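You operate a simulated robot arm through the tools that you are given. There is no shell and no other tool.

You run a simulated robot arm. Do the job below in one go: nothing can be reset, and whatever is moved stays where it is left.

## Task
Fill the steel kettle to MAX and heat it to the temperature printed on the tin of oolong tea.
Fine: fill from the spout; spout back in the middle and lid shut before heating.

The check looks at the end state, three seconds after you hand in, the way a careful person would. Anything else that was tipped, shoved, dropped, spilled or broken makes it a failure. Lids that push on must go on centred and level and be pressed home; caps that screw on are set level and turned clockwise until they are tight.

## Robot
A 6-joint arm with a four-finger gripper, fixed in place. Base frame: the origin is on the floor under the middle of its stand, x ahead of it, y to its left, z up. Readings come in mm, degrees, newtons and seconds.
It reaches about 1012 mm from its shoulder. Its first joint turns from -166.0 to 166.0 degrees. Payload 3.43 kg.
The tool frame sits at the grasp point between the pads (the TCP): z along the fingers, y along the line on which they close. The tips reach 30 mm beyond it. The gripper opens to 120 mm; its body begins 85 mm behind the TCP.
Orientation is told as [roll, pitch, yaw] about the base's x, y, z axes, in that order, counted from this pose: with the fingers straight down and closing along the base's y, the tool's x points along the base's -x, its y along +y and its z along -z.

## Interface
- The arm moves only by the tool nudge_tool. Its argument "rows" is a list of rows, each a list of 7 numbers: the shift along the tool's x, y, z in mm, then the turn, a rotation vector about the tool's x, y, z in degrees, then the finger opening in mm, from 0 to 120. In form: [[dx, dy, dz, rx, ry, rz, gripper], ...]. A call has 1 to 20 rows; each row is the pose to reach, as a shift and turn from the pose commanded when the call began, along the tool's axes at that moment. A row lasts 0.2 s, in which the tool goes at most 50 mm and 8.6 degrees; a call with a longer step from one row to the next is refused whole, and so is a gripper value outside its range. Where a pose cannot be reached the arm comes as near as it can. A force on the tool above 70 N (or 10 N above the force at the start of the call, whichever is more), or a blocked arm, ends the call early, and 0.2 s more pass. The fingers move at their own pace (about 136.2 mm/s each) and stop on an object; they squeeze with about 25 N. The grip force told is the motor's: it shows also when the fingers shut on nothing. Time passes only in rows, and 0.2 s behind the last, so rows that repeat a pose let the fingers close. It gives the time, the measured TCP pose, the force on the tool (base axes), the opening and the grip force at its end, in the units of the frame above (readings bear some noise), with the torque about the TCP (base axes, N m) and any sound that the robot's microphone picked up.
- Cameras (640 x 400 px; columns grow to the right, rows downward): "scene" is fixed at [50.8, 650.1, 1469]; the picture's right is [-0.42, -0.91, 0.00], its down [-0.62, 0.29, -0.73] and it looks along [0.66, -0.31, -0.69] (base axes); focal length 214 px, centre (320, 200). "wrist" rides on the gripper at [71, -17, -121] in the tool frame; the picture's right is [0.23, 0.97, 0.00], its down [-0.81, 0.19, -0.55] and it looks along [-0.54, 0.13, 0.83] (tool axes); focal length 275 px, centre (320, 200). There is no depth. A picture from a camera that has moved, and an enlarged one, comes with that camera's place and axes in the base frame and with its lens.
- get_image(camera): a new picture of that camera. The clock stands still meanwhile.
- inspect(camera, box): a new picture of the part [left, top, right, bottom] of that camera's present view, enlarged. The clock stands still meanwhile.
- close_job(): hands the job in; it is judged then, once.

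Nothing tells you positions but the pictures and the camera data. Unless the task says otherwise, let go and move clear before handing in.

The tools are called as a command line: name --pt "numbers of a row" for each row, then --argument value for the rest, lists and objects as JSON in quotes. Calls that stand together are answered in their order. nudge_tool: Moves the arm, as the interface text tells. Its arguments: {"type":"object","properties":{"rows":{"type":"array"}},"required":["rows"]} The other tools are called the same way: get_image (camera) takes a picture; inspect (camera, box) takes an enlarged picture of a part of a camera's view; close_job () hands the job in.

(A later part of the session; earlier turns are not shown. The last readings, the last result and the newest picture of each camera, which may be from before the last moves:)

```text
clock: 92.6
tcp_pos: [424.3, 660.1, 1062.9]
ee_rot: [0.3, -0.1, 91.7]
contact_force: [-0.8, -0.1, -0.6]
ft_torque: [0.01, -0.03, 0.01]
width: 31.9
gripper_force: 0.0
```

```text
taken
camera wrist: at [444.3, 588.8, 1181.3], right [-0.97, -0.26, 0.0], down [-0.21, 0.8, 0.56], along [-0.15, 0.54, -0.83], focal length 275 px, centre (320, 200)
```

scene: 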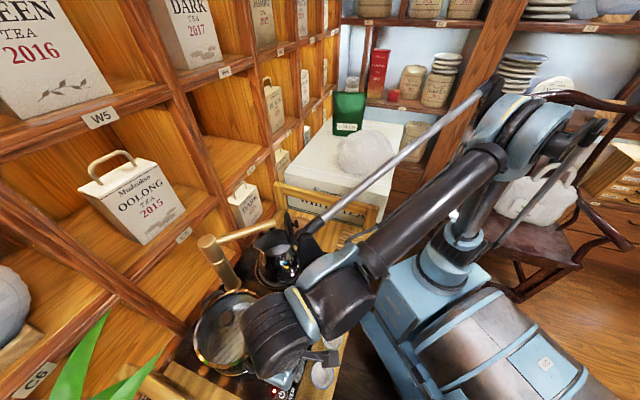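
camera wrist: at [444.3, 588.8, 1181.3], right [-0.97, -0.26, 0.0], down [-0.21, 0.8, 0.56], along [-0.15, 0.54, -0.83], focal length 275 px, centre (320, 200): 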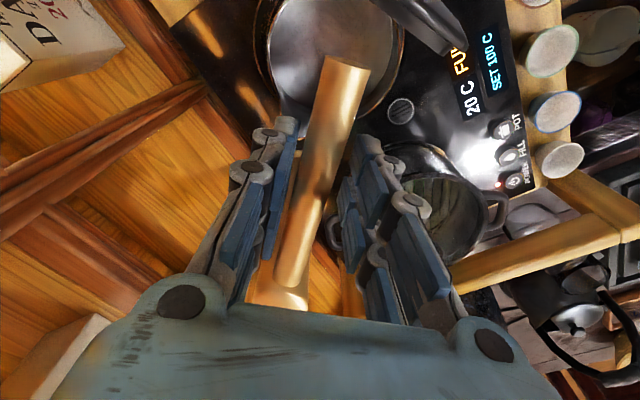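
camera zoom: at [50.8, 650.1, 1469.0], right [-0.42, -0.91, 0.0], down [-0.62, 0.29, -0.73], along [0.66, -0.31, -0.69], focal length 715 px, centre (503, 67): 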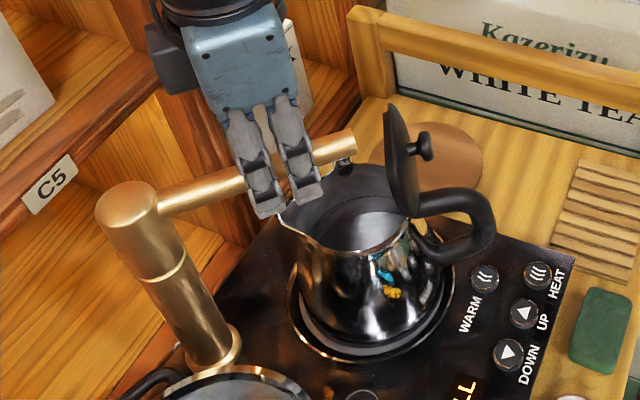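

The arm is caged. Swinging it back to the middle.

nudge_tool --pt "-0.1 6.7 0 0 0 4 32" --pt "-0.7 13.4 0 0 0 8 32" --pt "-1.8 20 0 0 0 12 32" --pt "-3.3 26.6 0 0 0 16 32" --pt "-5.2 33 0 0 0 20 32" --pt "-7.6 39.2 0 0 0 24 32" --pt "-10.4 45.3 0 0 0 28 32" --pt "-13.7 51.2 0 0 0 32 32" --pt "-17.4 56.8 0 0 0 36 32" --pt "-21.4 62.2 0 0 0 40 32" --pt "-25.5 67.4 0 0 0 43.5 32" --pt "-28.7 71.5 0 0 0 46 32"

get_image --camera "wrist"

inspect --camera "scene" --box '[160, 180, 310, 300]'

```text
clock: 95.2
tcp_pos: [353.9, 687.0, 1064.2]
ee_rot: [0.3, 0.1, 45.7]
contact_force: [0.1, -0.2, 0.0]
ft_torque: [0.01, 0.01, -0.01]
width: 32.0
gripper_force: 0.1
```

```text
taken
camera wrist: at [316.7, 623.6, 1182.2], right [-0.86, 0.52, 0.01], down [0.43, 0.71, 0.55], along [0.28, 0.47, -0.83], focal length 275 px, centre (320, 200)
```

wrist: 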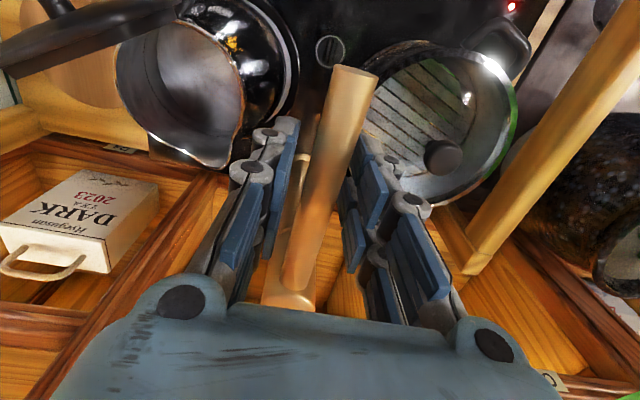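

```text
3.33 times, centred on (235, 240) of scene
camera zoom: at [50.8, 650.1, 1469.0], right [-0.42, -0.91, 0.0], down [-0.62, 0.29, -0.73], along [0.66, -0.31, -0.69], focal length 715 px, centre (603, 67)
```

zoom: 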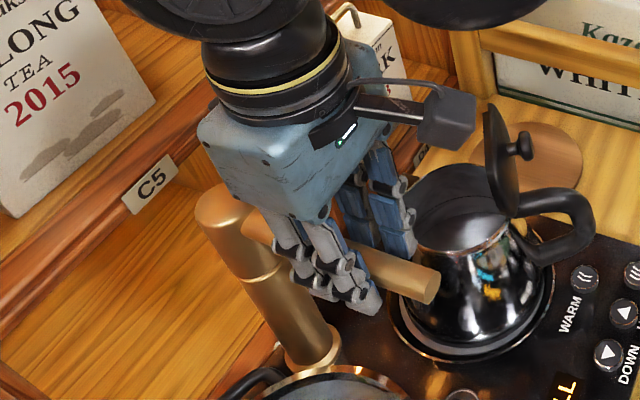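

The faucet is back to its original middle direction (within about 1°). I open and lift off.

nudge_tool --pt "0 0 0 0 0 0 50" --pt "0 0 0 0 0 0 60" --pt "0 0 -35 0 0 0 60" --pt "0 0 -70 0 0 0 60" --pt "0 0 -100 0 0 0 60"

get_image --camera "wrist"

inspect --camera "scene" --box '[190, 190, 340, 310]'

```text
clock: 96.4
tcp_pos: [352.8, 687.2, 1162.9]
ee_rot: [0.2, 0.1, 45.7]
contact_force: [0.6, 0.7, -0.3]
ft_torque: [0.01, 0.01, -0.01]
width: 60.1
gripper_force: 0.1
```

```text
taken
camera wrist: at [316.5, 624.9, 1282.4], right [-0.86, 0.52, 0.01], down [0.43, 0.71, 0.55], along [0.28, 0.48, -0.83], focal length 275 px, centre (320, 200)
```

wrist: 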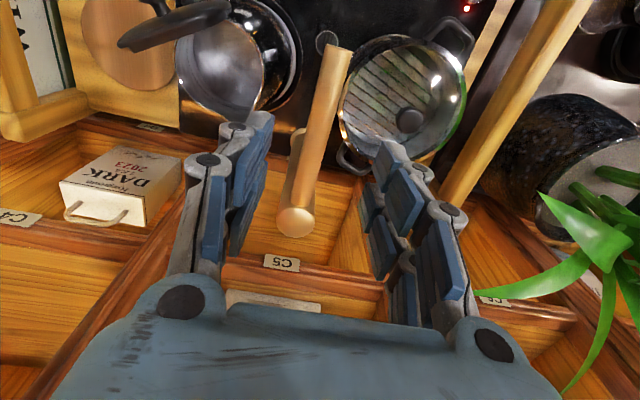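

```text
3.33 times, centred on (265, 250) of scene
camera zoom: at [50.8, 650.1, 1469.0], right [-0.42, -0.91, 0.0], down [-0.62, 0.29, -0.73], along [0.66, -0.31, -0.69], focal length 715 px, centre (503, 33)
```

zoom: 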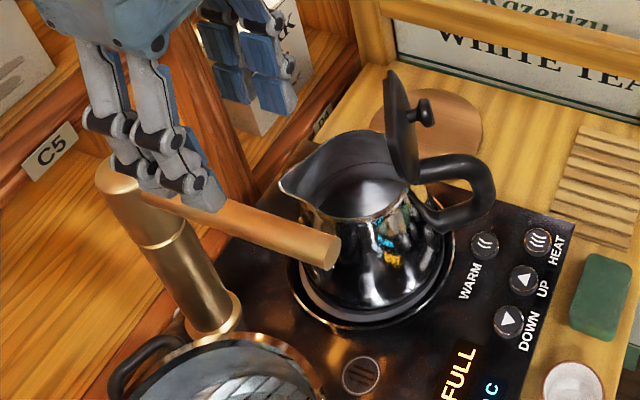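

Faucet looks exactly as before. Before closing, a last look inside the kettle at the level.

inspect --camera "wrist" --box '[150, 0, 310, 130]'

inspect --camera "scene" --box '[252, 222, 302, 256]'

```text
3.08 times, centred on (230, 65) of wrist
camera zoom: at [316.5, 624.9, 1282.4], right [-0.86, 0.52, 0.01], down [0.43, 0.71, 0.55], along [0.28, 0.48, -0.83], focal length 847 px, centre (597, 615)
```

zoom: 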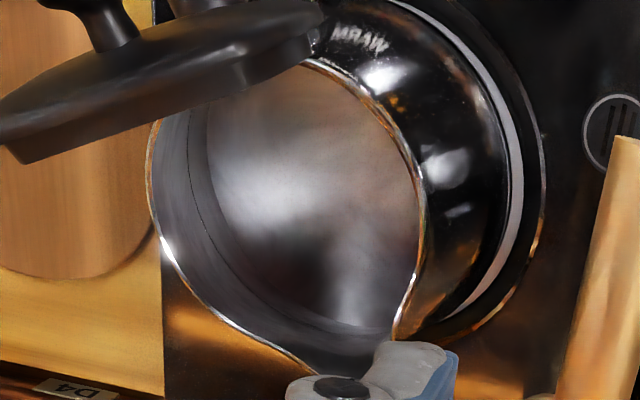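

```text
11.76 times, centred on (277, 239) of scene
camera zoom: at [50.8, 650.1, 1469.0], right [-0.42, -0.91, 0.0], down [-0.62, 0.29, -0.73], along [0.66, -0.31, -0.69], focal length 2523 px, centre (826, -259)
```

zoom: 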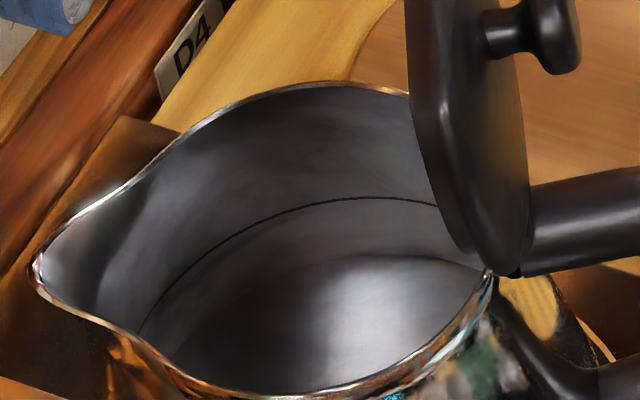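

The machine says FULL, but I want to confirm against a MAX mark. I'll look straight down into the kettle, leaning the tool sideways (away from the shelf) for that view.

nudge_tool --pt "2 -25 0 0 0 -7 80" --pt "4 -50 0 0 0 -14 100" --pt "6 -75 0 0 0 -21 120" --pt "8 -100 0 0 0 -28 120" --pt "8 -108 0 0 0 -36 120" --pt "8 -108 0 0 0 -44 120" --pt "8 -108 0 0 0 -52 120" --pt "8 -108 0 0 0 -60 120"

get_image --camera "wrist"

get_image --camera "scene"

```text
clock: 98.2
tcp_pos: [425.1, 606.1, 1163.0]
ee_rot: [0.3, -0.2, 105.8]
contact_force: [-0.5, 0.0, 0.3]
ft_torque: [0.0, 0.01, 0.02]
width: 120.1
gripper_force: 0.0
```

```text
taken
camera wrist: at [462.3, 541.5, 1280.4], right [-0.87, -0.49, 0.0], down [-0.4, 0.73, 0.56], along [-0.27, 0.48, -0.83], focal length 275 px, centre (320, 200)
```

wrist: 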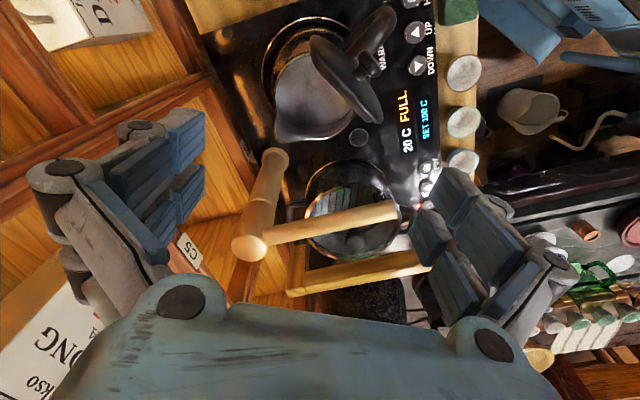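

```text
taken
```

scene: 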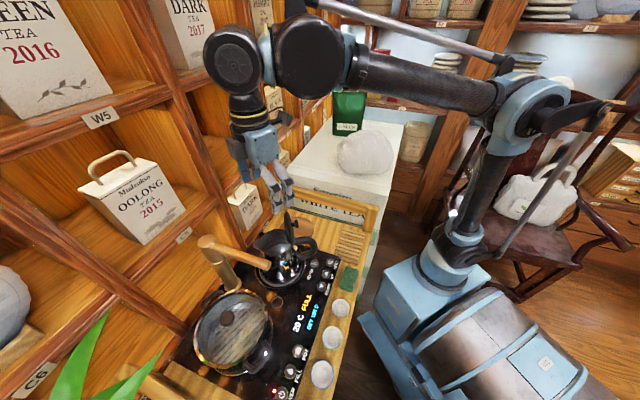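

Zooming into the kettle from this angle.

inspect --camera "wrist" --box '[250, 20, 390, 150]'

inspect --camera "wrist" --box '[265, 45, 355, 145]'

```text
3.08 times, centred on (320, 85) of wrist
camera zoom: at [462.3, 541.5, 1280.4], right [-0.87, -0.49, 0.0], down [-0.4, 0.73, 0.56], along [-0.27, 0.48, -0.83], focal length 847 px, centre (320, 554)
```

zoom: 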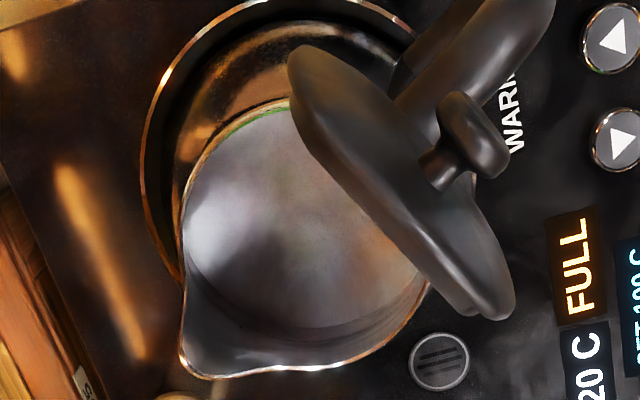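

```text
4.00 times, centred on (310, 95) of wrist
camera zoom: at [462.3, 541.5, 1280.4], right [-0.87, -0.49, 0.0], down [-0.4, 0.73, 0.56], along [-0.27, 0.48, -0.83], focal length 1101 px, centre (360, 620)
```

zoom: 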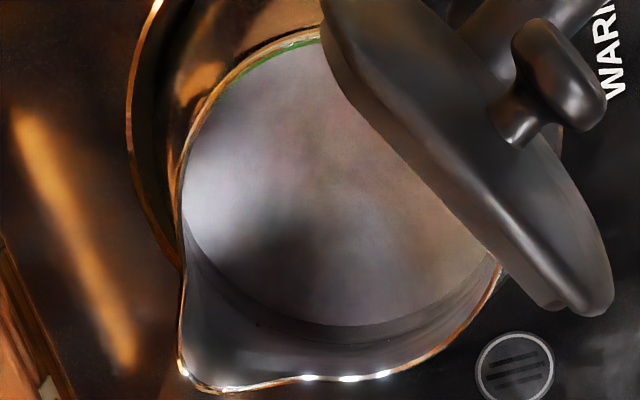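

The ring line is right at the water surface (the floor below appears lifted by refraction) and the display says FULL, so I accept the fill. Now I close the lid by retracing the opening path: back to the handle side, tilt, and grip the knob again.

nudge_tool --pt "24 16 0 0 0 6.8 100" --pt "48 32 0 0 0 13.6 80" --pt "72 48 0 0 0 20.4 60" --pt "96 64 0 0 0 27.2 40" --pt "120 79 0 0 0 33.8 40"

nudge_tool --pt "0 0 0 0 -8 0 40" --pt "0 0 0 0 -16 0 40" --pt "0 0 0 0 -24 0 40" --pt "0 0 0 0 -32 0 40" --pt "0 0 0 0 -40 0 40" --pt "0 0 0 0 -48 0 40" --pt "0 0 0 0 -56 0 40" --pt "0 0 0 0 -64 0 40" --pt "0 0 15 0 -70 0 40" --pt "0 0 50 0 -76 0 40" --pt "0 0 80 0 -82 0 40"

inspect --camera "scene" --box '[220, 170, 370, 290]'

get_image --camera "wrist"

```text
clock: 99.4
tcp_pos: [381.7, 467.5, 1163.9]
ee_rot: [0.3, 0.0, 71.8]
contact_force: [-0.1, 0.3, -0.1]
ft_torque: [-0.03, 0.03, 0.01]
width: 40.2
gripper_force: 0.1
```

```text
clock: 101.8
tcp_pos: [390.6, 467.7, 1083.0]
ee_rot: [2.4, -82.1, 69.6]
contact_force: [0.4, 0.6, 0.2]
ft_torque: [0.0, 0.02, 0.02]
width: 39.9
gripper_force: 0.0
```

```text
3.33 times, centred on (295, 230) of scene
camera zoom: at [50.8, 650.1, 1469.0], right [-0.42, -0.91, 0.0], down [-0.62, 0.29, -0.73], along [0.66, -0.31, -0.69], focal length 715 px, centre (403, 100)
```

zoom: 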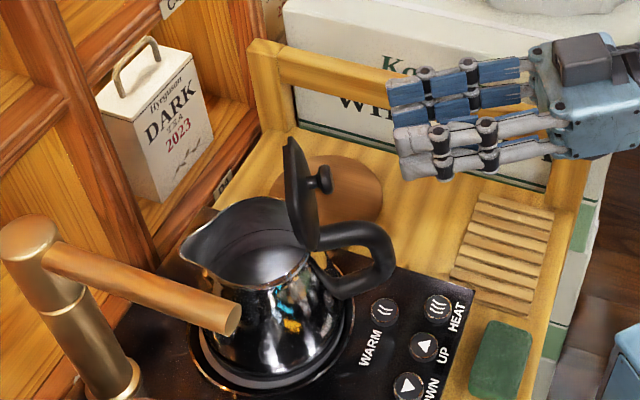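

```text
taken
camera wrist: at [365.6, 339.9, 1026.8], right [-0.94, 0.27, -0.22], down [-0.31, -0.36, 0.88], along [0.16, 0.89, 0.42], focal length 275 px, centre (320, 200)
```

wrist: 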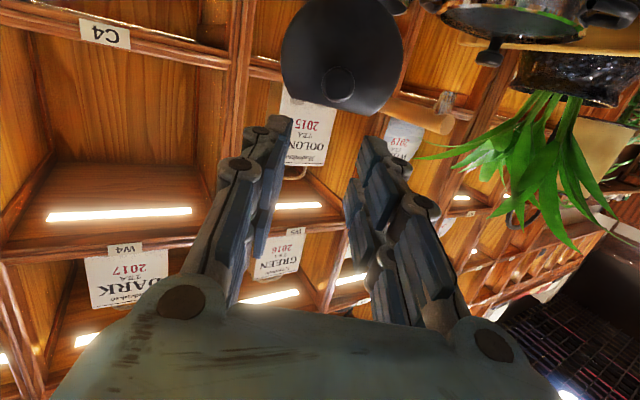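

The knob is where expected relative to the tool. I lower by 35 mm, then advance so the fingers straddle the knob.

nudge_tool --pt "18 2 0 0 0 0 40" --pt "35.3 4.2 4 0 0 0 40" --pt "35.3 4.2 22 0 0 0 40" --pt "35.3 4.2 40 0 0 0 40" --pt "35.3 4.2 56 0 0 0 40"

get_image --camera "wrist"

inspect --camera "scene" --box '[220, 180, 340, 280]'

```text
clock: 103.0
tcp_pos: [399.4, 518.7, 1041.8]
ee_rot: [2.6, -82.0, 69.7]
contact_force: [0.8, 0.4, -0.3]
ft_torque: [0.0, -0.01, 0.0]
width: 40.0
gripper_force: 0.1
```

```text
taken
camera wrist: at [375.3, 390.1, 985.6], right [-0.94, 0.27, -0.22], down [-0.31, -0.36, 0.88], along [0.16, 0.89, 0.42], focal length 275 px, centre (320, 200)
```

wrist: 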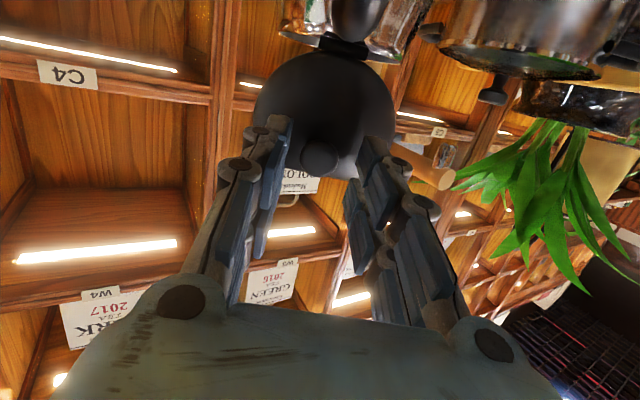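

```text
4.00 times, centred on (280, 230) of scene
camera zoom: at [50.8, 650.1, 1469.0], right [-0.42, -0.91, 0.0], down [-0.62, 0.29, -0.73], along [0.66, -0.31, -0.69], focal length 858 px, centre (480, 80)
```

zoom: 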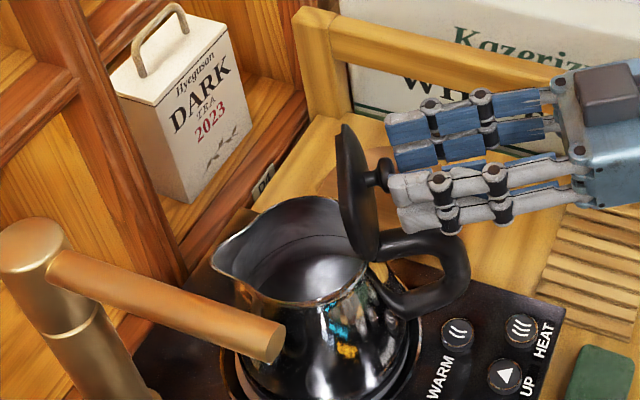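

Centred. Advancing the last 17 mm and closing on the knob.

nudge_tool --pt "0 0 9 0 0 0 40" --pt "0 0 17 0 0 0 40" --pt "0 0 17 0 0 0 30" --pt "0 0 17 0 0 0 20" --pt "0 0 17 0 0 0 15" --pt "0 0 17 0 0 0 15"

inspect --camera "scene" --box '[220, 180, 340, 280]'

```text
clock: 104.4
tcp_pos: [404.0, 532.7, 1037.4]
ee_rot: [2.5, -82.0, 69.6]
contact_force: [2.6, 0.2, 1.7]
ft_torque: [0.1, -0.04, -0.05]
width: 21.0
gripper_force: 24.8
```

```text
4.00 times, centred on (280, 230) of scene
camera zoom: at [50.8, 650.1, 1469.0], right [-0.42, -0.91, 0.0], down [-0.62, 0.29, -0.73], along [0.66, -0.31, -0.69], focal length 858 px, centre (480, 80)
```

zoom: 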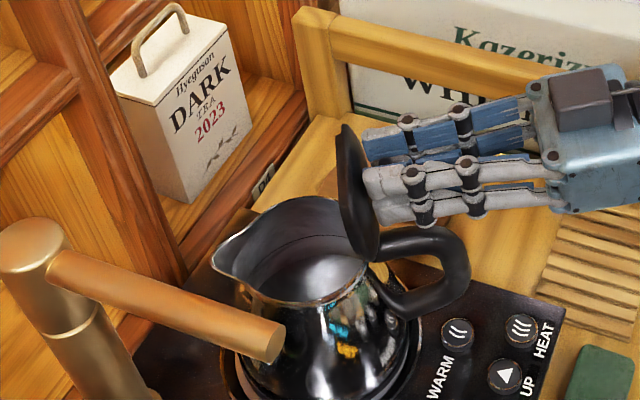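

Gripped. Rotating the lid shut along the arc, in steps with force checks.

nudge_tool --pt "-2.8 -0.5 4.2 0 4 0 15" --pt "-5.3 -0.5 8.5 0 8 0 15" --pt "-7.45 -0.5 13.1 0 12 0 15"

inspect --camera "scene" --box '[220, 180, 340, 280]'

```text
clock: 105.2
tcp_pos: [406.1, 546.5, 1044.1]
ee_rot: [1.0, -70.0, 71.0]
contact_force: [5.9, -1.6, 5.7]
ft_torque: [0.01, -0.28, -0.28]
width: 20.6
gripper_force: 24.7
```

```text
4.00 times, centred on (280, 230) of scene
camera zoom: at [50.8, 650.1, 1469.0], right [-0.42, -0.91, 0.0], down [-0.62, 0.29, -0.73], along [0.66, -0.31, -0.69], focal length 858 px, centre (480, 80)
```

zoom: 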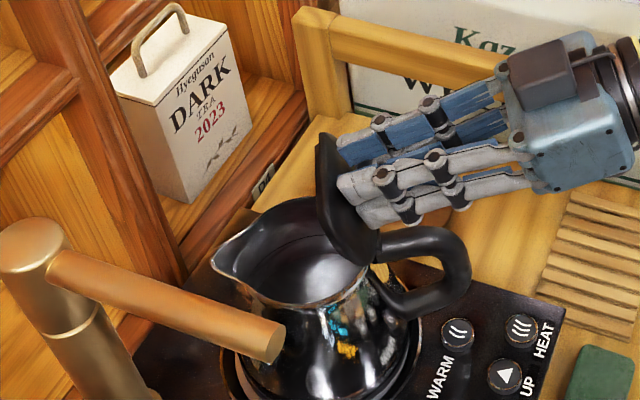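

Lid follows. Small lateral and radial corrections, then 20° more.

nudge_tool --pt "-3.8 -0.8 3.4 0 4 0 15" --pt "-6.3 -1.2 7.8 0 8 0 15" --pt "-8.5 -1.2 12.3 0 12 0 15" --pt "-10.3 -1.2 17.0 0 16 0 15" --pt "-11.8 -1.2 21.8 0 20 0 15"

inspect --camera "scene" --box '[220, 180, 340, 280]'

```text
clock: 106.4
tcp_pos: [412.1, 570.4, 1047.4]
ee_rot: [0.6, -49.9, 71.5]
contact_force: [1.2, -2.9, 0.4]
ft_torque: [-0.23, 0.08, -0.04]
width: 20.6
gripper_force: 24.9
```

```text
4.00 times, centred on (280, 230) of scene
camera zoom: at [50.8, 650.1, 1469.0], right [-0.42, -0.91, 0.0], down [-0.62, 0.29, -0.73], along [0.66, -0.31, -0.69], focal length 858 px, centre (480, 80)
```

zoom: 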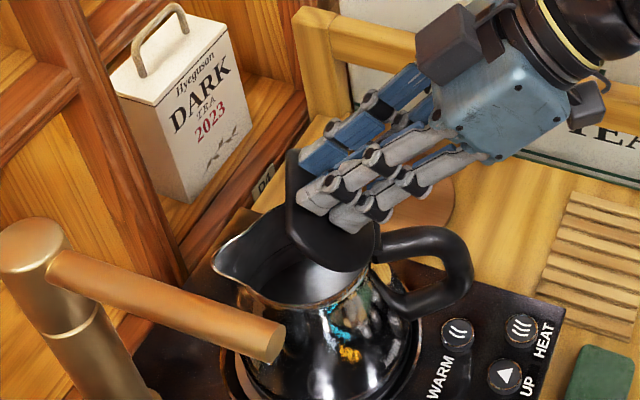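

At 50°. Continuing 20°.

nudge_tool --pt "-2.8 -0.4 4.2 0 4 0 15" --pt "-5.3 -0.4 8.5 0 8 0 15" --pt "-7.5 -0.4 13.1 0 12 0 15" --pt "-9.3 -0.4 17.7 0 16 0 15" --pt "-10.8 -0.4 22.5 0 20 0 15"

inspect --camera "scene" --box '[220, 180, 340, 280]'

```text
clock: 107.6
tcp_pos: [420.2, 592.3, 1041.4]
ee_rot: [0.5, -29.9, 71.7]
contact_force: [0.3, 0.2, 0.3]
ft_torque: [0.23, -0.15, 0.0]
width: 20.8
gripper_force: 25.2
```

```text
4.00 times, centred on (280, 230) of scene
camera zoom: at [50.8, 650.1, 1469.0], right [-0.42, -0.91, 0.0], down [-0.62, 0.29, -0.73], along [0.66, -0.31, -0.69], focal length 858 px, centre (480, 80)
```

zoom: 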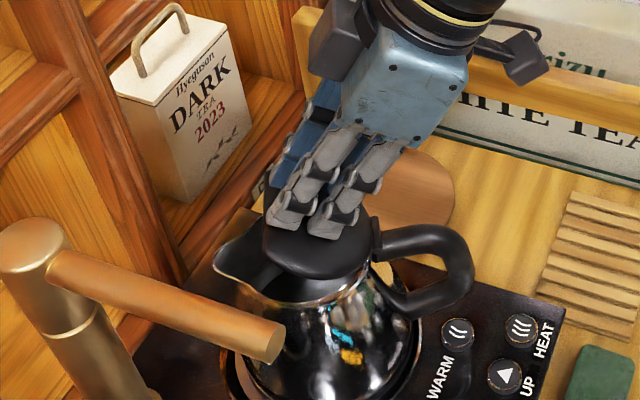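

At 30°, zero force. Continuing.

nudge_tool --pt "-2.8 0 4.2 0 4 0 15" --pt "-5.3 0 8.5 0 8 0 15" --pt "-7.5 0 13.1 0 12 0 15" --pt "-9.3 0 17.7 0 16 0 15" --pt "-10.8 0 22.5 0 20 0 15"

inspect --camera "scene" --box '[220, 180, 340, 280]'

```text
clock: 108.8
tcp_pos: [426.7, 610.9, 1027.0]
ee_rot: [0.4, -9.9, 71.8]
contact_force: [0.1, 0.3, -0.3]
ft_torque: [0.34, -0.16, 0.05]
width: 20.5
gripper_force: 25.1
```

```text
4.00 times, centred on (280, 230) of scene
camera zoom: at [50.8, 650.1, 1469.0], right [-0.42, -0.91, 0.0], down [-0.62, 0.29, -0.73], along [0.66, -0.31, -0.69], focal length 858 px, centre (480, 80)
```

zoom: 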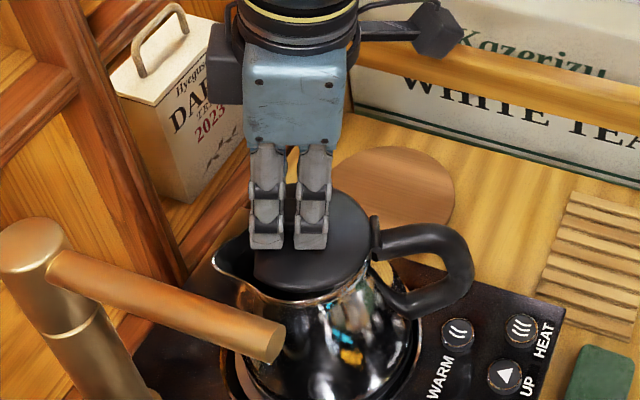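

Nearly shut. The last 10°, slowly.

nudge_tool --pt "-2.0 0 3.1 0 3 0 15" --pt "-3.9 0 6.4 0 6 0 15" --pt "-5.5 0 9.2 0 8.5 0 15" --pt "-6.4 0 10.8 0 10 0 15"

inspect --camera "scene" --box '[220, 190, 320, 270]'

```text
clock: 109.8
tcp_pos: [429.7, 619.7, 1017.3]
ee_rot: [0.2, 0.0, 72.0]
contact_force: [0.6, 0.7, -9.4]
ft_torque: [0.49, -0.24, 0.01]
width: 20.8
gripper_force: 25.3
```

```text
5.00 times, centred on (270, 230) of scene
camera zoom: at [50.8, 650.1, 1469.0], right [-0.42, -0.91, 0.0], down [-0.62, 0.29, -0.73], along [0.66, -0.31, -0.69], focal length 1072 px, centre (570, 50)
```

zoom: 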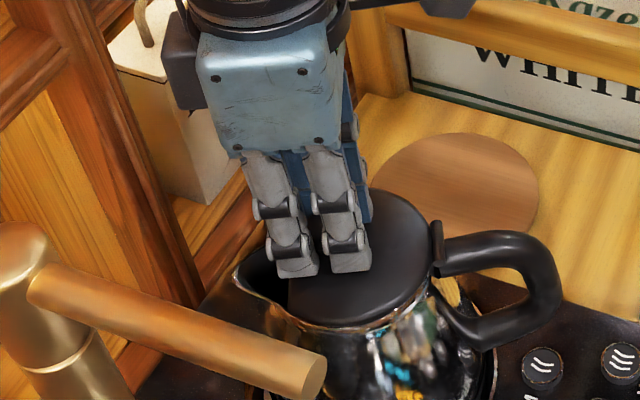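

The lid looks closed; the tool reads a slight downward pull (I'm holding the knob a bit high). I lower 2 mm to relieve.

nudge_tool --pt "0 0 1 0 0 0 15" --pt "0 0 2 0 0 0 15"

```text
clock: 110.4
tcp_pos: [428.6, 619.9, 1014.5]
ee_rot: [0.2, 0.0, 71.8]
contact_force: [-5.1, -1.0, 2.7]
ft_torque: [-0.31, -0.03, -0.14]
width: 20.6
gripper_force: 24.6
```

Now it reacts upward. I press gently 1.5 mm more to seat the lid, then release.

nudge_tool --pt "0 0.5 1 0 0 0 15" --pt "0 0.5 2 0 0 0 15"

nudge_tool --pt "0 0 0 0 0 0 24" --pt "0 0 0 0 0 0 40" --pt "0 0 0 0 0 0 60" --pt "0 0 -20 0 0 0 60" --pt "0 0 -60 0 0 0 60" --pt "0 0 -105 0 0 0 60"

get_image --camera "wrist"

inspect --camera "scene" --box '[190, 200, 340, 310]'

```text
clock: 111.0
tcp_pos: [429.0, 619.0, 1013.8]
ee_rot: [0.3, 0.0, 72.0]
contact_force: [-2.0, 8.1, 14.7]
ft_torque: [-0.21, 0.19, 0.02]
width: 20.7
gripper_force: 25.2
```

```text
clock: 112.4
tcp_pos: [430.0, 620.6, 1118.6]
ee_rot: [0.2, 0.0, 71.9]
contact_force: [-0.2, -0.3, -0.5]
ft_torque: [0.0, 0.02, 0.01]
width: 60.2
gripper_force: 0.1
```

```text
taken
camera wrist: at [424.4, 546.7, 1236.2], right [-1.0, 0.08, 0.01], down [0.07, 0.83, 0.55], along [0.04, 0.55, -0.83], focal length 275 px, centre (320, 200)
```

wrist: 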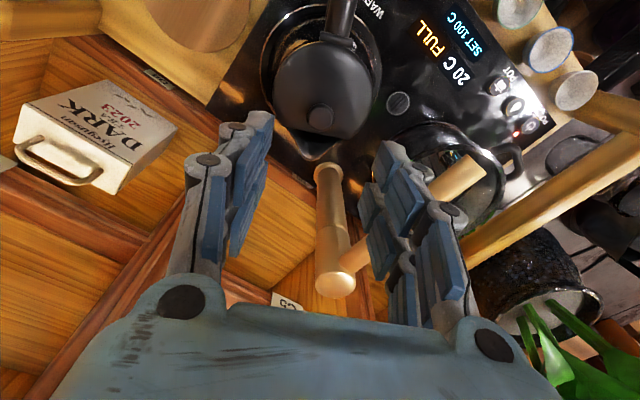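

```text
3.64 times, centred on (265, 255) of scene
camera zoom: at [50.8, 650.1, 1469.0], right [-0.42, -0.91, 0.0], down [-0.62, 0.29, -0.73], along [0.66, -0.31, -0.69], focal length 780 px, centre (520, 0)
```

zoom: 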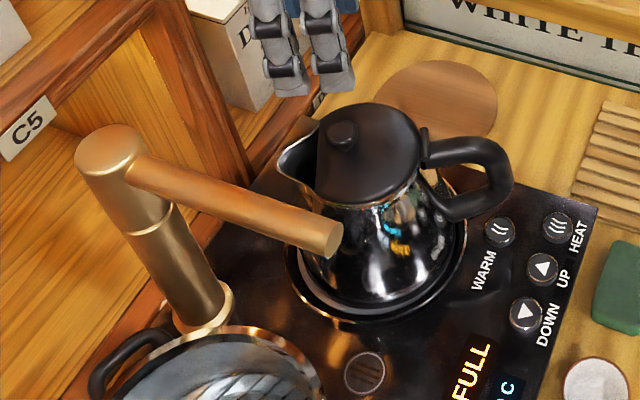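

The lid is shut and the faucet is in the middle. I'll check the kettle's centring on its base from above.

inspect --camera "wrist" --box '[240, 0, 420, 170]'

inspect --camera "scene" --box '[240, 240, 320, 300]'

```text
2.35 times, centred on (330, 85) of wrist
camera zoom: at [424.4, 546.7, 1236.2], right [-1.0, 0.08, 0.01], down [0.07, 0.83, 0.55], along [0.04, 0.55, -0.83], focal length 648 px, centre (296, 471)
```

zoom: 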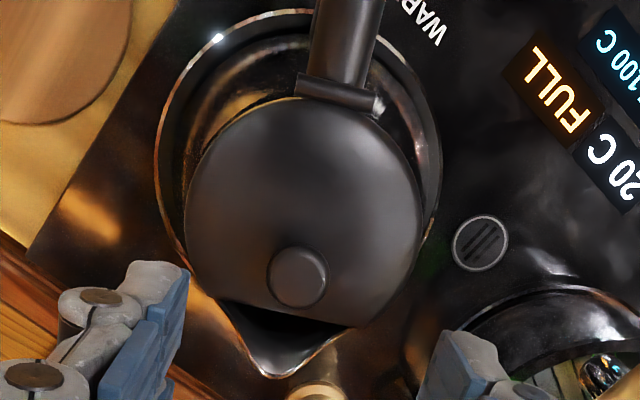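

```text
6.67 times, centred on (280, 270) of scene
camera zoom: at [50.8, 650.1, 1469.0], right [-0.42, -0.91, 0.0], down [-0.62, 0.29, -0.73], along [0.66, -0.31, -0.69], focal length 1430 px, centre (587, -267)
```

zoom: 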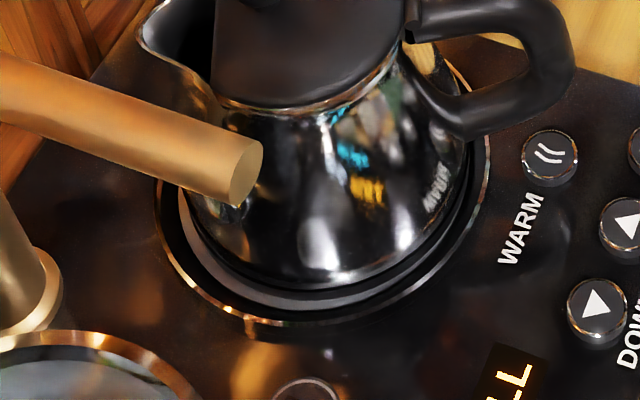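

Kettle is well within its base ring, lid shut. Next, set the temperature: I go above the DOWN button with closed fingers, tilted 30° so the gripper body stays clear of the kettle handle.

nudge_tool --pt "31 20 0 0 0 6.8 40" --pt "62 39 0 0 0 13.5 20" --pt "93 59 0 0 0 20.2 0" --pt "124.3 78.7 0 0 0 27 0" --pt "124.3 78.7 0 0 0 27 0"

nudge_tool --pt "0 0 10 0 -8 0 0" --pt "0 0 30 0 -16 0 0" --pt "0 0 50 0 -24 0 0" --pt "0 0 70 0 -30 0 0" --pt "0 0 70 0 -30 0 0"

get_image --camera "wrist"

inspect --camera "scene" --box '[210, 180, 390, 320]'

```text
clock: 113.6
tcp_pos: [317.3, 526.0, 1118.3]
ee_rot: [0.3, 0.1, 44.8]
contact_force: [0.3, -0.5, 0.2]
ft_torque: [-0.01, -0.01, 0.03]
width: 0.2
gripper_force: 25.2
```

```text
clock: 114.8
tcp_pos: [316.4, 527.1, 1049.0]
ee_rot: [0.4, -29.9, 44.7]
contact_force: [0.0, -0.5, -0.6]
ft_torque: [0.04, 0.04, 0.02]
width: 0.1
gripper_force: 25.0
```

```text
taken
camera wrist: at [242.2, 428.7, 1115.7], right [-0.83, 0.55, -0.11], down [0.17, 0.43, 0.88], along [0.53, 0.71, -0.45], focal length 275 px, centre (320, 200)
```

wrist: 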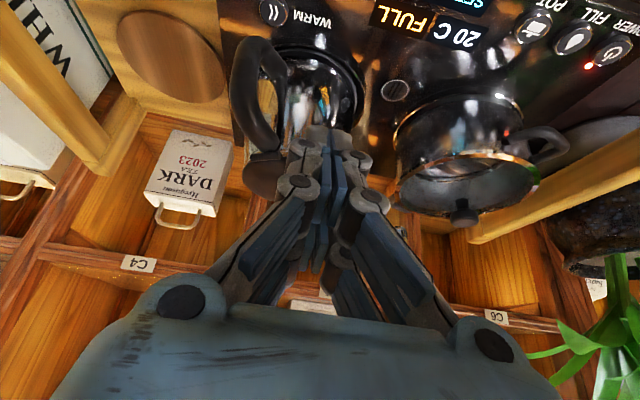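

```text
2.86 times, centred on (300, 250) of scene
camera zoom: at [50.8, 650.1, 1469.0], right [-0.42, -0.91, 0.0], down [-0.62, 0.29, -0.73], along [0.66, -0.31, -0.69], focal length 613 px, centre (377, 57)
```

zoom: 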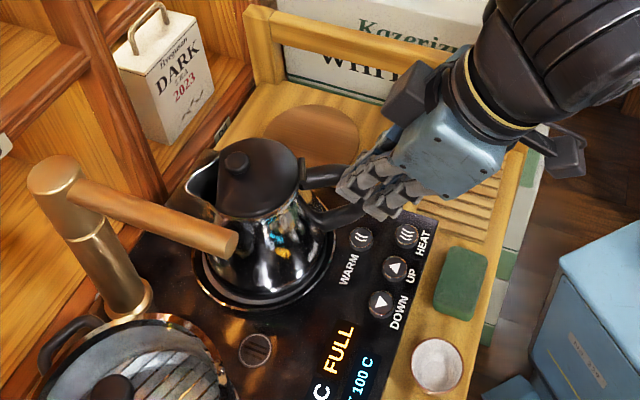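

Descending over DOWN to just above the panel.

nudge_tool --pt "20 0 34.6 0 0 0 0" --pt "40 0 69.3 0 0 0 0" --pt "60 0 103.9 0 0 0 0" --pt "74 0 128.2 0 0 0 0" --pt "74 0 128.2 0 0 0 0"

get_image --camera "wrist"

inspect --camera "scene" --box '[240, 220, 380, 340]'

```text
clock: 116.0
tcp_pos: [314.4, 527.7, 899.3]
ee_rot: [0.2, -29.8, 44.7]
contact_force: [1.0, 0.3, -0.5]
ft_torque: [0.02, -0.02, -0.04]
width: 0.0
gripper_force: 25.3
```

```text
taken
camera wrist: at [240.4, 429.5, 966.1], right [-0.83, 0.55, -0.11], down [0.17, 0.43, 0.88], along [0.53, 0.71, -0.45], focal length 275 px, centre (320, 200)
```

wrist: 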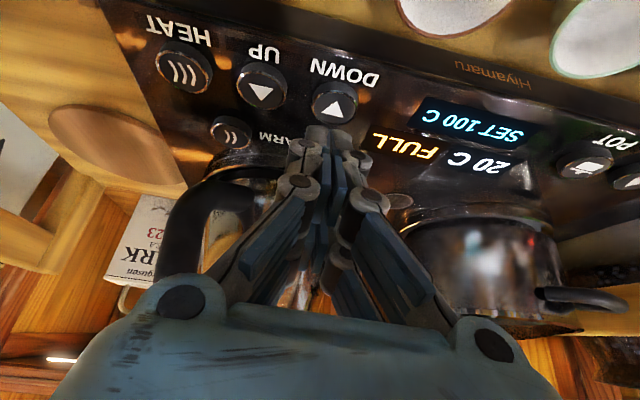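

```text
3.33 times, centred on (310, 280) of scene
camera zoom: at [50.8, 650.1, 1469.0], right [-0.42, -0.91, 0.0], down [-0.62, 0.29, -0.73], along [0.66, -0.31, -0.69], focal length 715 px, centre (353, -67)
```

zoom: 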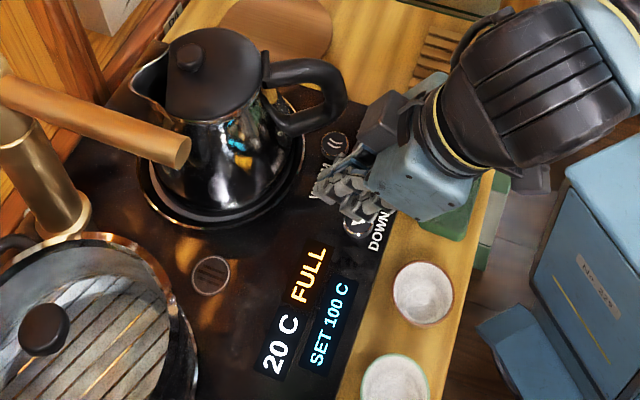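

The tip edge will land right on DOWN. Pressing down gently until a click.

nudge_tool --pt "3 0 5.2 0 0 0 0" --pt "5 0 8.7 0 0 0 0" --pt "6 0 10.4 0 0 0 0" --pt "7 0 12.1 0 0 0 0"

```text
clock: 117.0
tcp_pos: [314.8, 526.9, 885.7]
ee_rot: [0.3, -29.8, 44.7]
contact_force: [0.3, 0.0, 0.1]
ft_torque: [0.01, 0.03, -0.04]
width: 0.0
gripper_force: 24.8
```

nudge_tool --pt "0.75 0 1.3 0 0 0 0" --pt "1.5 0 2.6 0 0 0 0" --pt "2.25 0 3.9 0 0 0 0"

```text
clock: 117.8
tcp_pos: [315.2, 526.2, 883.2]
ee_rot: [0.4, -29.9, 44.7]
contact_force: [0.2, -0.2, 1.2]
ft_torque: [0.02, -0.03, -0.02]
width: 6.3
gripper_force: 33.4
heard: click
```

Click. I back off and read the display.

nudge_tool --pt "-4 0 -6.9 0 0 0 0" --pt "-4 0 -6.9 0 0 0 0"

get_image --camera "wrist"

```text
clock: 118.4
tcp_pos: [314.8, 527.1, 890.6]
ee_rot: [0.3, -29.9, 44.7]
contact_force: [-0.5, -0.4, 0.5]
ft_torque: [0.01, -0.01, 0.04]
width: 0.0
gripper_force: 32.9
```

```text
taken
camera wrist: at [240.3, 428.6, 957.5], right [-0.83, 0.55, -0.11], down [0.17, 0.43, 0.88], along [0.53, 0.71, -0.45], focal length 275 px, centre (320, 200)
```

wrist: 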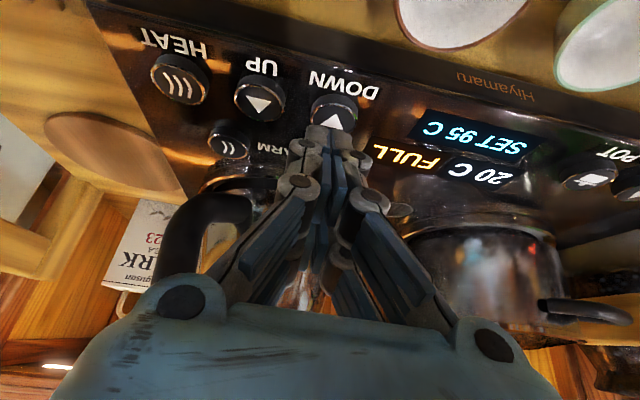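

Each press is −5 °C (now 95). Pressing again, one press per call.

nudge_tool --pt "2 0 3.5 0 0 0 0" --pt "4 0 6.9 0 0 0 0" --pt "4 0 6.9 0 0 0 0" --pt "0 0 0 0 0 0 0" --pt "0 0 0 0 0 0 0"

inspect --camera "wrist" --box '[360, 90, 560, 200]'

```text
clock: 119.6
tcp_pos: [314.9, 527.5, 890.6]
ee_rot: [0.3, -30.0, 44.7]
contact_force: [0.1, 0.3, 0.7]
ft_torque: [-0.03, 0.01, 0.0]
width: 0.0
gripper_force: 33.1
heard: click
```

```text
3.20 times, centred on (460, 145) of wrist
camera zoom: at [240.4, 428.4, 957.7], right [-0.83, 0.55, -0.11], down [0.17, 0.43, 0.88], along [0.53, 0.71, -0.45], focal length 881 px, centre (-128, 376)
```

zoom: 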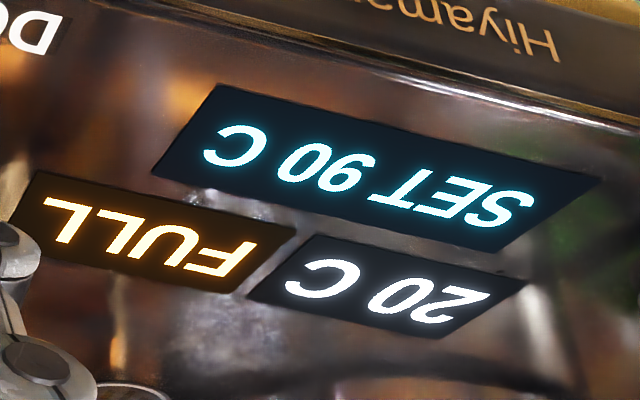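

SET 90. Pressing again.

nudge_tool --pt "2 0 3.5 0 0 0 0" --pt "4 0 6.9 0 0 0 0" --pt "4 0 6.9 0 0 0 0" --pt "0 0 0 0 0 0 0" --pt "0 0 0 0 0 0 0"

inspect --camera "wrist" --box '[360, 90, 560, 200]'

```text
clock: 120.8
tcp_pos: [314.2, 526.2, 889.5]
ee_rot: [0.2, -30.0, 44.7]
contact_force: [0.1, 0.6, -0.7]
ft_torque: [0.01, 0.0, -0.01]
width: 0.0
gripper_force: 33.4
heard: click
```

```text
3.20 times, centred on (460, 145) of wrist
camera zoom: at [240.7, 428.0, 956.8], right [-0.83, 0.55, -0.11], down [0.17, 0.43, 0.88], along [0.53, 0.71, -0.45], focal length 881 px, centre (-128, 376)
```

zoom: 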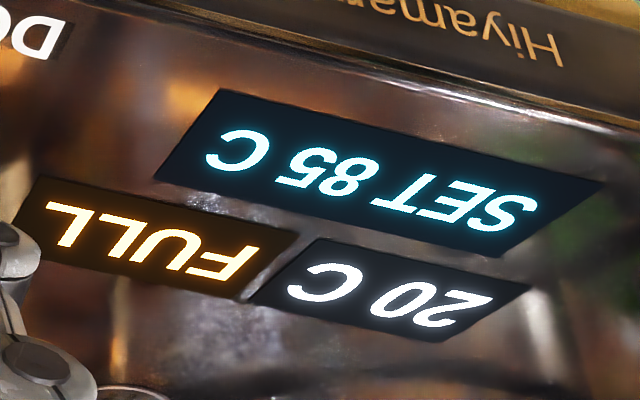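

SET 85. Pressing again.

nudge_tool --pt "2 0 3.5 0 0 0 0" --pt "4 0 6.9 0 0 0 0" --pt "4 0 6.9 0 0 0 0" --pt "0 0 0 0 0 0 0" --pt "0 0 0 0 0 0 0"

inspect --camera "wrist" --box '[360, 90, 560, 200]'

```text
clock: 122.0
tcp_pos: [312.9, 526.7, 890.5]
ee_rot: [0.3, -29.9, 44.7]
contact_force: [-0.3, 0.4, -0.6]
ft_torque: [-0.04, -0.03, 0.01]
width: 0.0
gripper_force: 33.5
heard: click
```

```text
3.20 times, centred on (460, 145) of wrist
camera zoom: at [240.2, 429.1, 957.0], right [-0.83, 0.55, -0.11], down [0.17, 0.43, 0.88], along [0.53, 0.71, -0.45], focal length 881 px, centre (-128, 376)
```

zoom: 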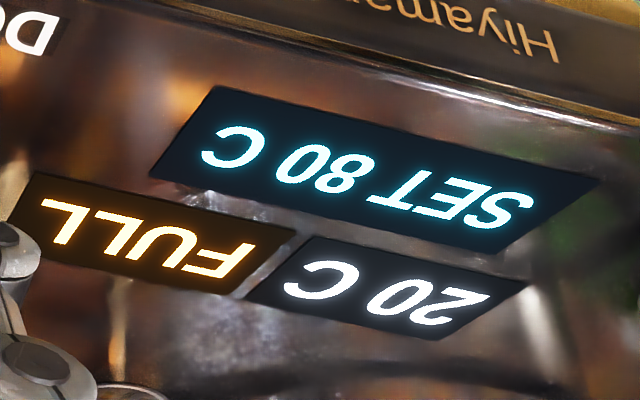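

SET 80. One last press for 75.

nudge_tool --pt "2 0 3.5 0 0 0 0" --pt "4 0 6.9 0 0 0 0" --pt "4 0 6.9 0 0 0 0" --pt "0 0 0 0 0 0 0" --pt "0 0 0 0 0 0 0"

get_image --camera "wrist"

inspect --camera "wrist" --box '[130, 40, 330, 200]'

```text
clock: 123.2
tcp_pos: [315.0, 528.1, 890.3]
ee_rot: [0.3, -29.8, 44.6]
contact_force: [0.2, -0.3, -0.9]
ft_torque: [-0.01, -0.02, 0.01]
width: 0.0
gripper_force: 33.0
heard: click
```

```text
taken
camera wrist: at [239.9, 429.5, 957.5], right [-0.83, 0.55, -0.11], down [0.17, 0.43, 0.88], along [0.53, 0.71, -0.45], focal length 275 px, centre (320, 200)
```

wrist: 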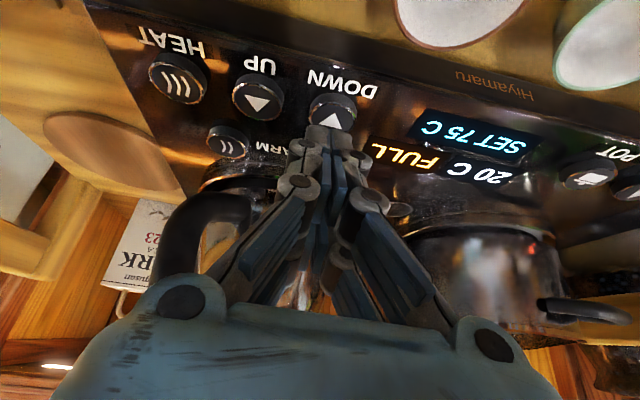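

```text
2.50 times, centred on (230, 120) of wrist
camera zoom: at [239.9, 429.5, 957.5], right [-0.83, 0.55, -0.11], down [0.17, 0.43, 0.88], along [0.53, 0.71, -0.45], focal length 688 px, centre (545, 400)
```

zoom: 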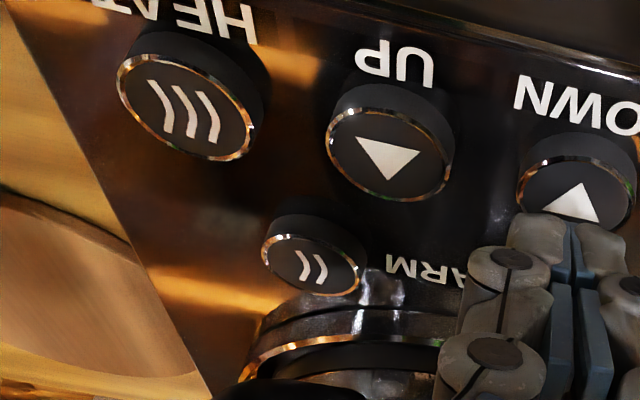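

SET is 75 C. Before pressing HEAT I must check clearance to the kettle handle; zooming on it from both cameras.

inspect --camera "wrist" --box '[130, 150, 290, 290]'

inspect --camera "scene" --box '[265, 220, 365, 300]'

```text
2.86 times, centred on (210, 220) of wrist
camera zoom: at [239.9, 429.5, 957.5], right [-0.83, 0.55, -0.11], down [0.17, 0.43, 0.88], along [0.53, 0.71, -0.45], focal length 786 px, centre (634, 143)
```

zoom: 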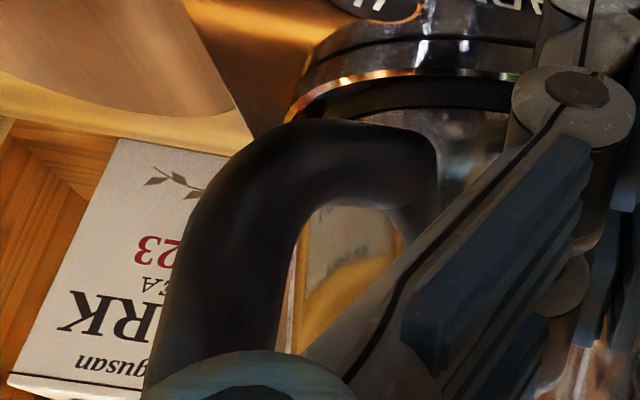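

```text
5.00 times, centred on (315, 260) of scene
camera zoom: at [50.8, 650.1, 1469.0], right [-0.42, -0.91, 0.0], down [-0.62, 0.29, -0.73], along [0.66, -0.31, -0.69], focal length 1072 px, centre (345, -100)
```

zoom: 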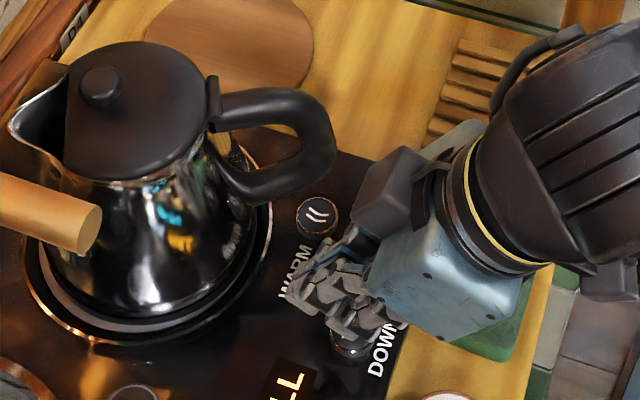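

The handle's lower bend is at about e2≥620, z≥888; I'll approach HEAT with a 40° tilt, coming down slightly in front of it and then sliding in. First rise, move right, and tilt.

nudge_tool --pt "-18 0 -31.5 0 0 0 0" --pt "-36 0 -63 0 0 0 0" --pt "-55 0 -95.3 0 0 0 0"

nudge_tool --pt "6 -30 -4 0 -3 0 0" --pt "13 -60 -7.5 0 -7 0 0" --pt "19.5 -90 -11.2 0 -10 0 0" --pt "19.5 -90 -11.2 0 -10 0 0"

get_image --camera "wrist"

inspect --camera "scene" --box '[245, 190, 395, 310]'

```text
clock: 124.0
tcp_pos: [312.7, 526.0, 1000.7]
ee_rot: [0.2, -29.8, 44.8]
contact_force: [-1.0, 0.2, -0.6]
ft_torque: [0.0, 0.02, 0.02]
width: 0.1
gripper_force: 33.8
```

```text
clock: 125.0
tcp_pos: [361.5, 448.1, 1000.7]
ee_rot: [0.4, -39.9, 44.6]
contact_force: [0.3, 0.6, -0.7]
ft_torque: [-0.02, 0.0, -0.01]
width: 0.0
gripper_force: 33.2
```

```text
taken
camera wrist: at [281.1, 341.7, 1044.8], right [-0.81, 0.57, -0.14], down [0.06, 0.32, 0.95], along [0.58, 0.76, -0.29], focal length 275 px, centre (320, 200)
```

wrist: 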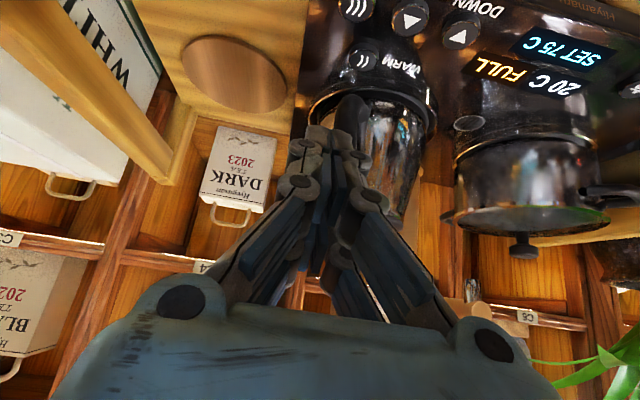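

```text
3.33 times, centred on (320, 250) of scene
camera zoom: at [50.8, 650.1, 1469.0], right [-0.42, -0.91, 0.0], down [-0.62, 0.29, -0.73], along [0.66, -0.31, -0.69], focal length 715 px, centre (320, 33)
```

zoom: 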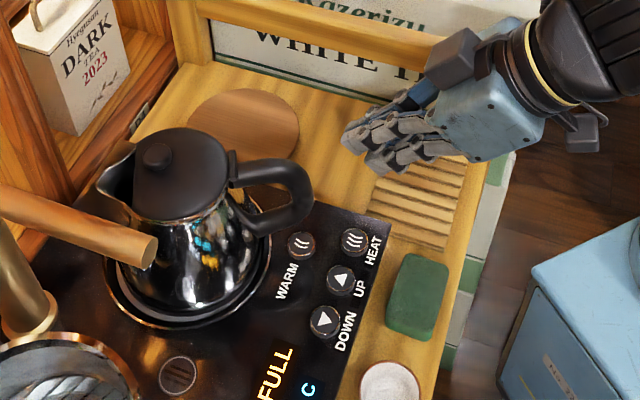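

Clear of the handle. Descending in front of HEAT to 8 mm above the panel buttons.

nudge_tool --pt "22 1 26.8 0 0 0 0" --pt "44 2 53.6 0 0 0 0" --pt "60 3 71.5 0 0 0 0" --pt "66 3 78.7 0 0 0 0" --pt "66 3 78.7 0 0 0 0"

get_image --camera "wrist"

inspect --camera "scene" --box '[245, 190, 395, 310]'

```text
clock: 126.2
tcp_pos: [360.0, 448.3, 896.1]
ee_rot: [0.3, -39.9, 44.6]
contact_force: [0.2, 0.7, -0.2]
ft_torque: [0.02, 0.0, 0.02]
width: 0.1
gripper_force: 33.6
```

```text
taken
camera wrist: at [278.8, 343.8, 942.0], right [-0.81, 0.57, -0.14], down [0.06, 0.32, 0.95], along [0.58, 0.76, -0.29], focal length 275 px, centre (320, 200)
```

wrist: 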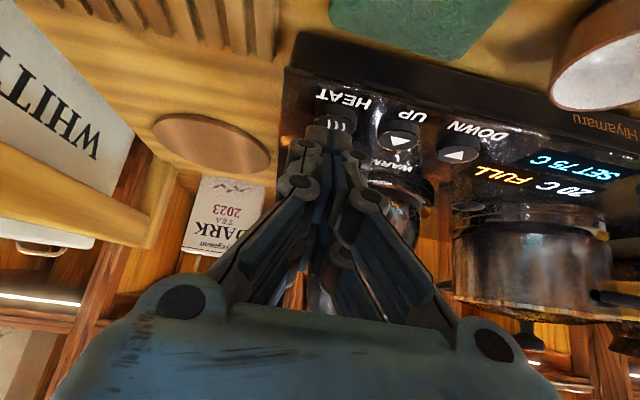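

```text
3.33 times, centred on (320, 250) of scene
camera zoom: at [50.8, 650.1, 1469.0], right [-0.42, -0.91, 0.0], down [-0.62, 0.29, -0.73], along [0.66, -0.31, -0.69], focal length 715 px, centre (320, 33)
```

zoom: 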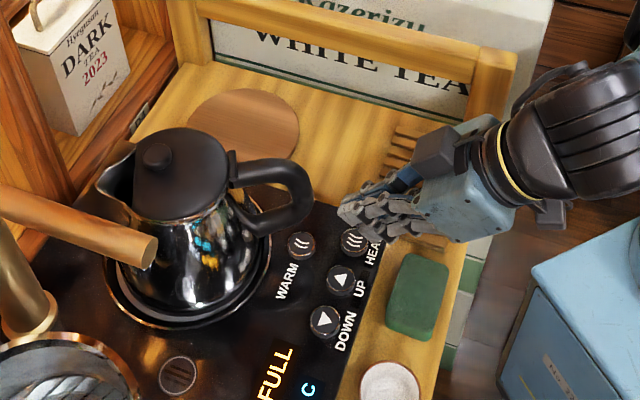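

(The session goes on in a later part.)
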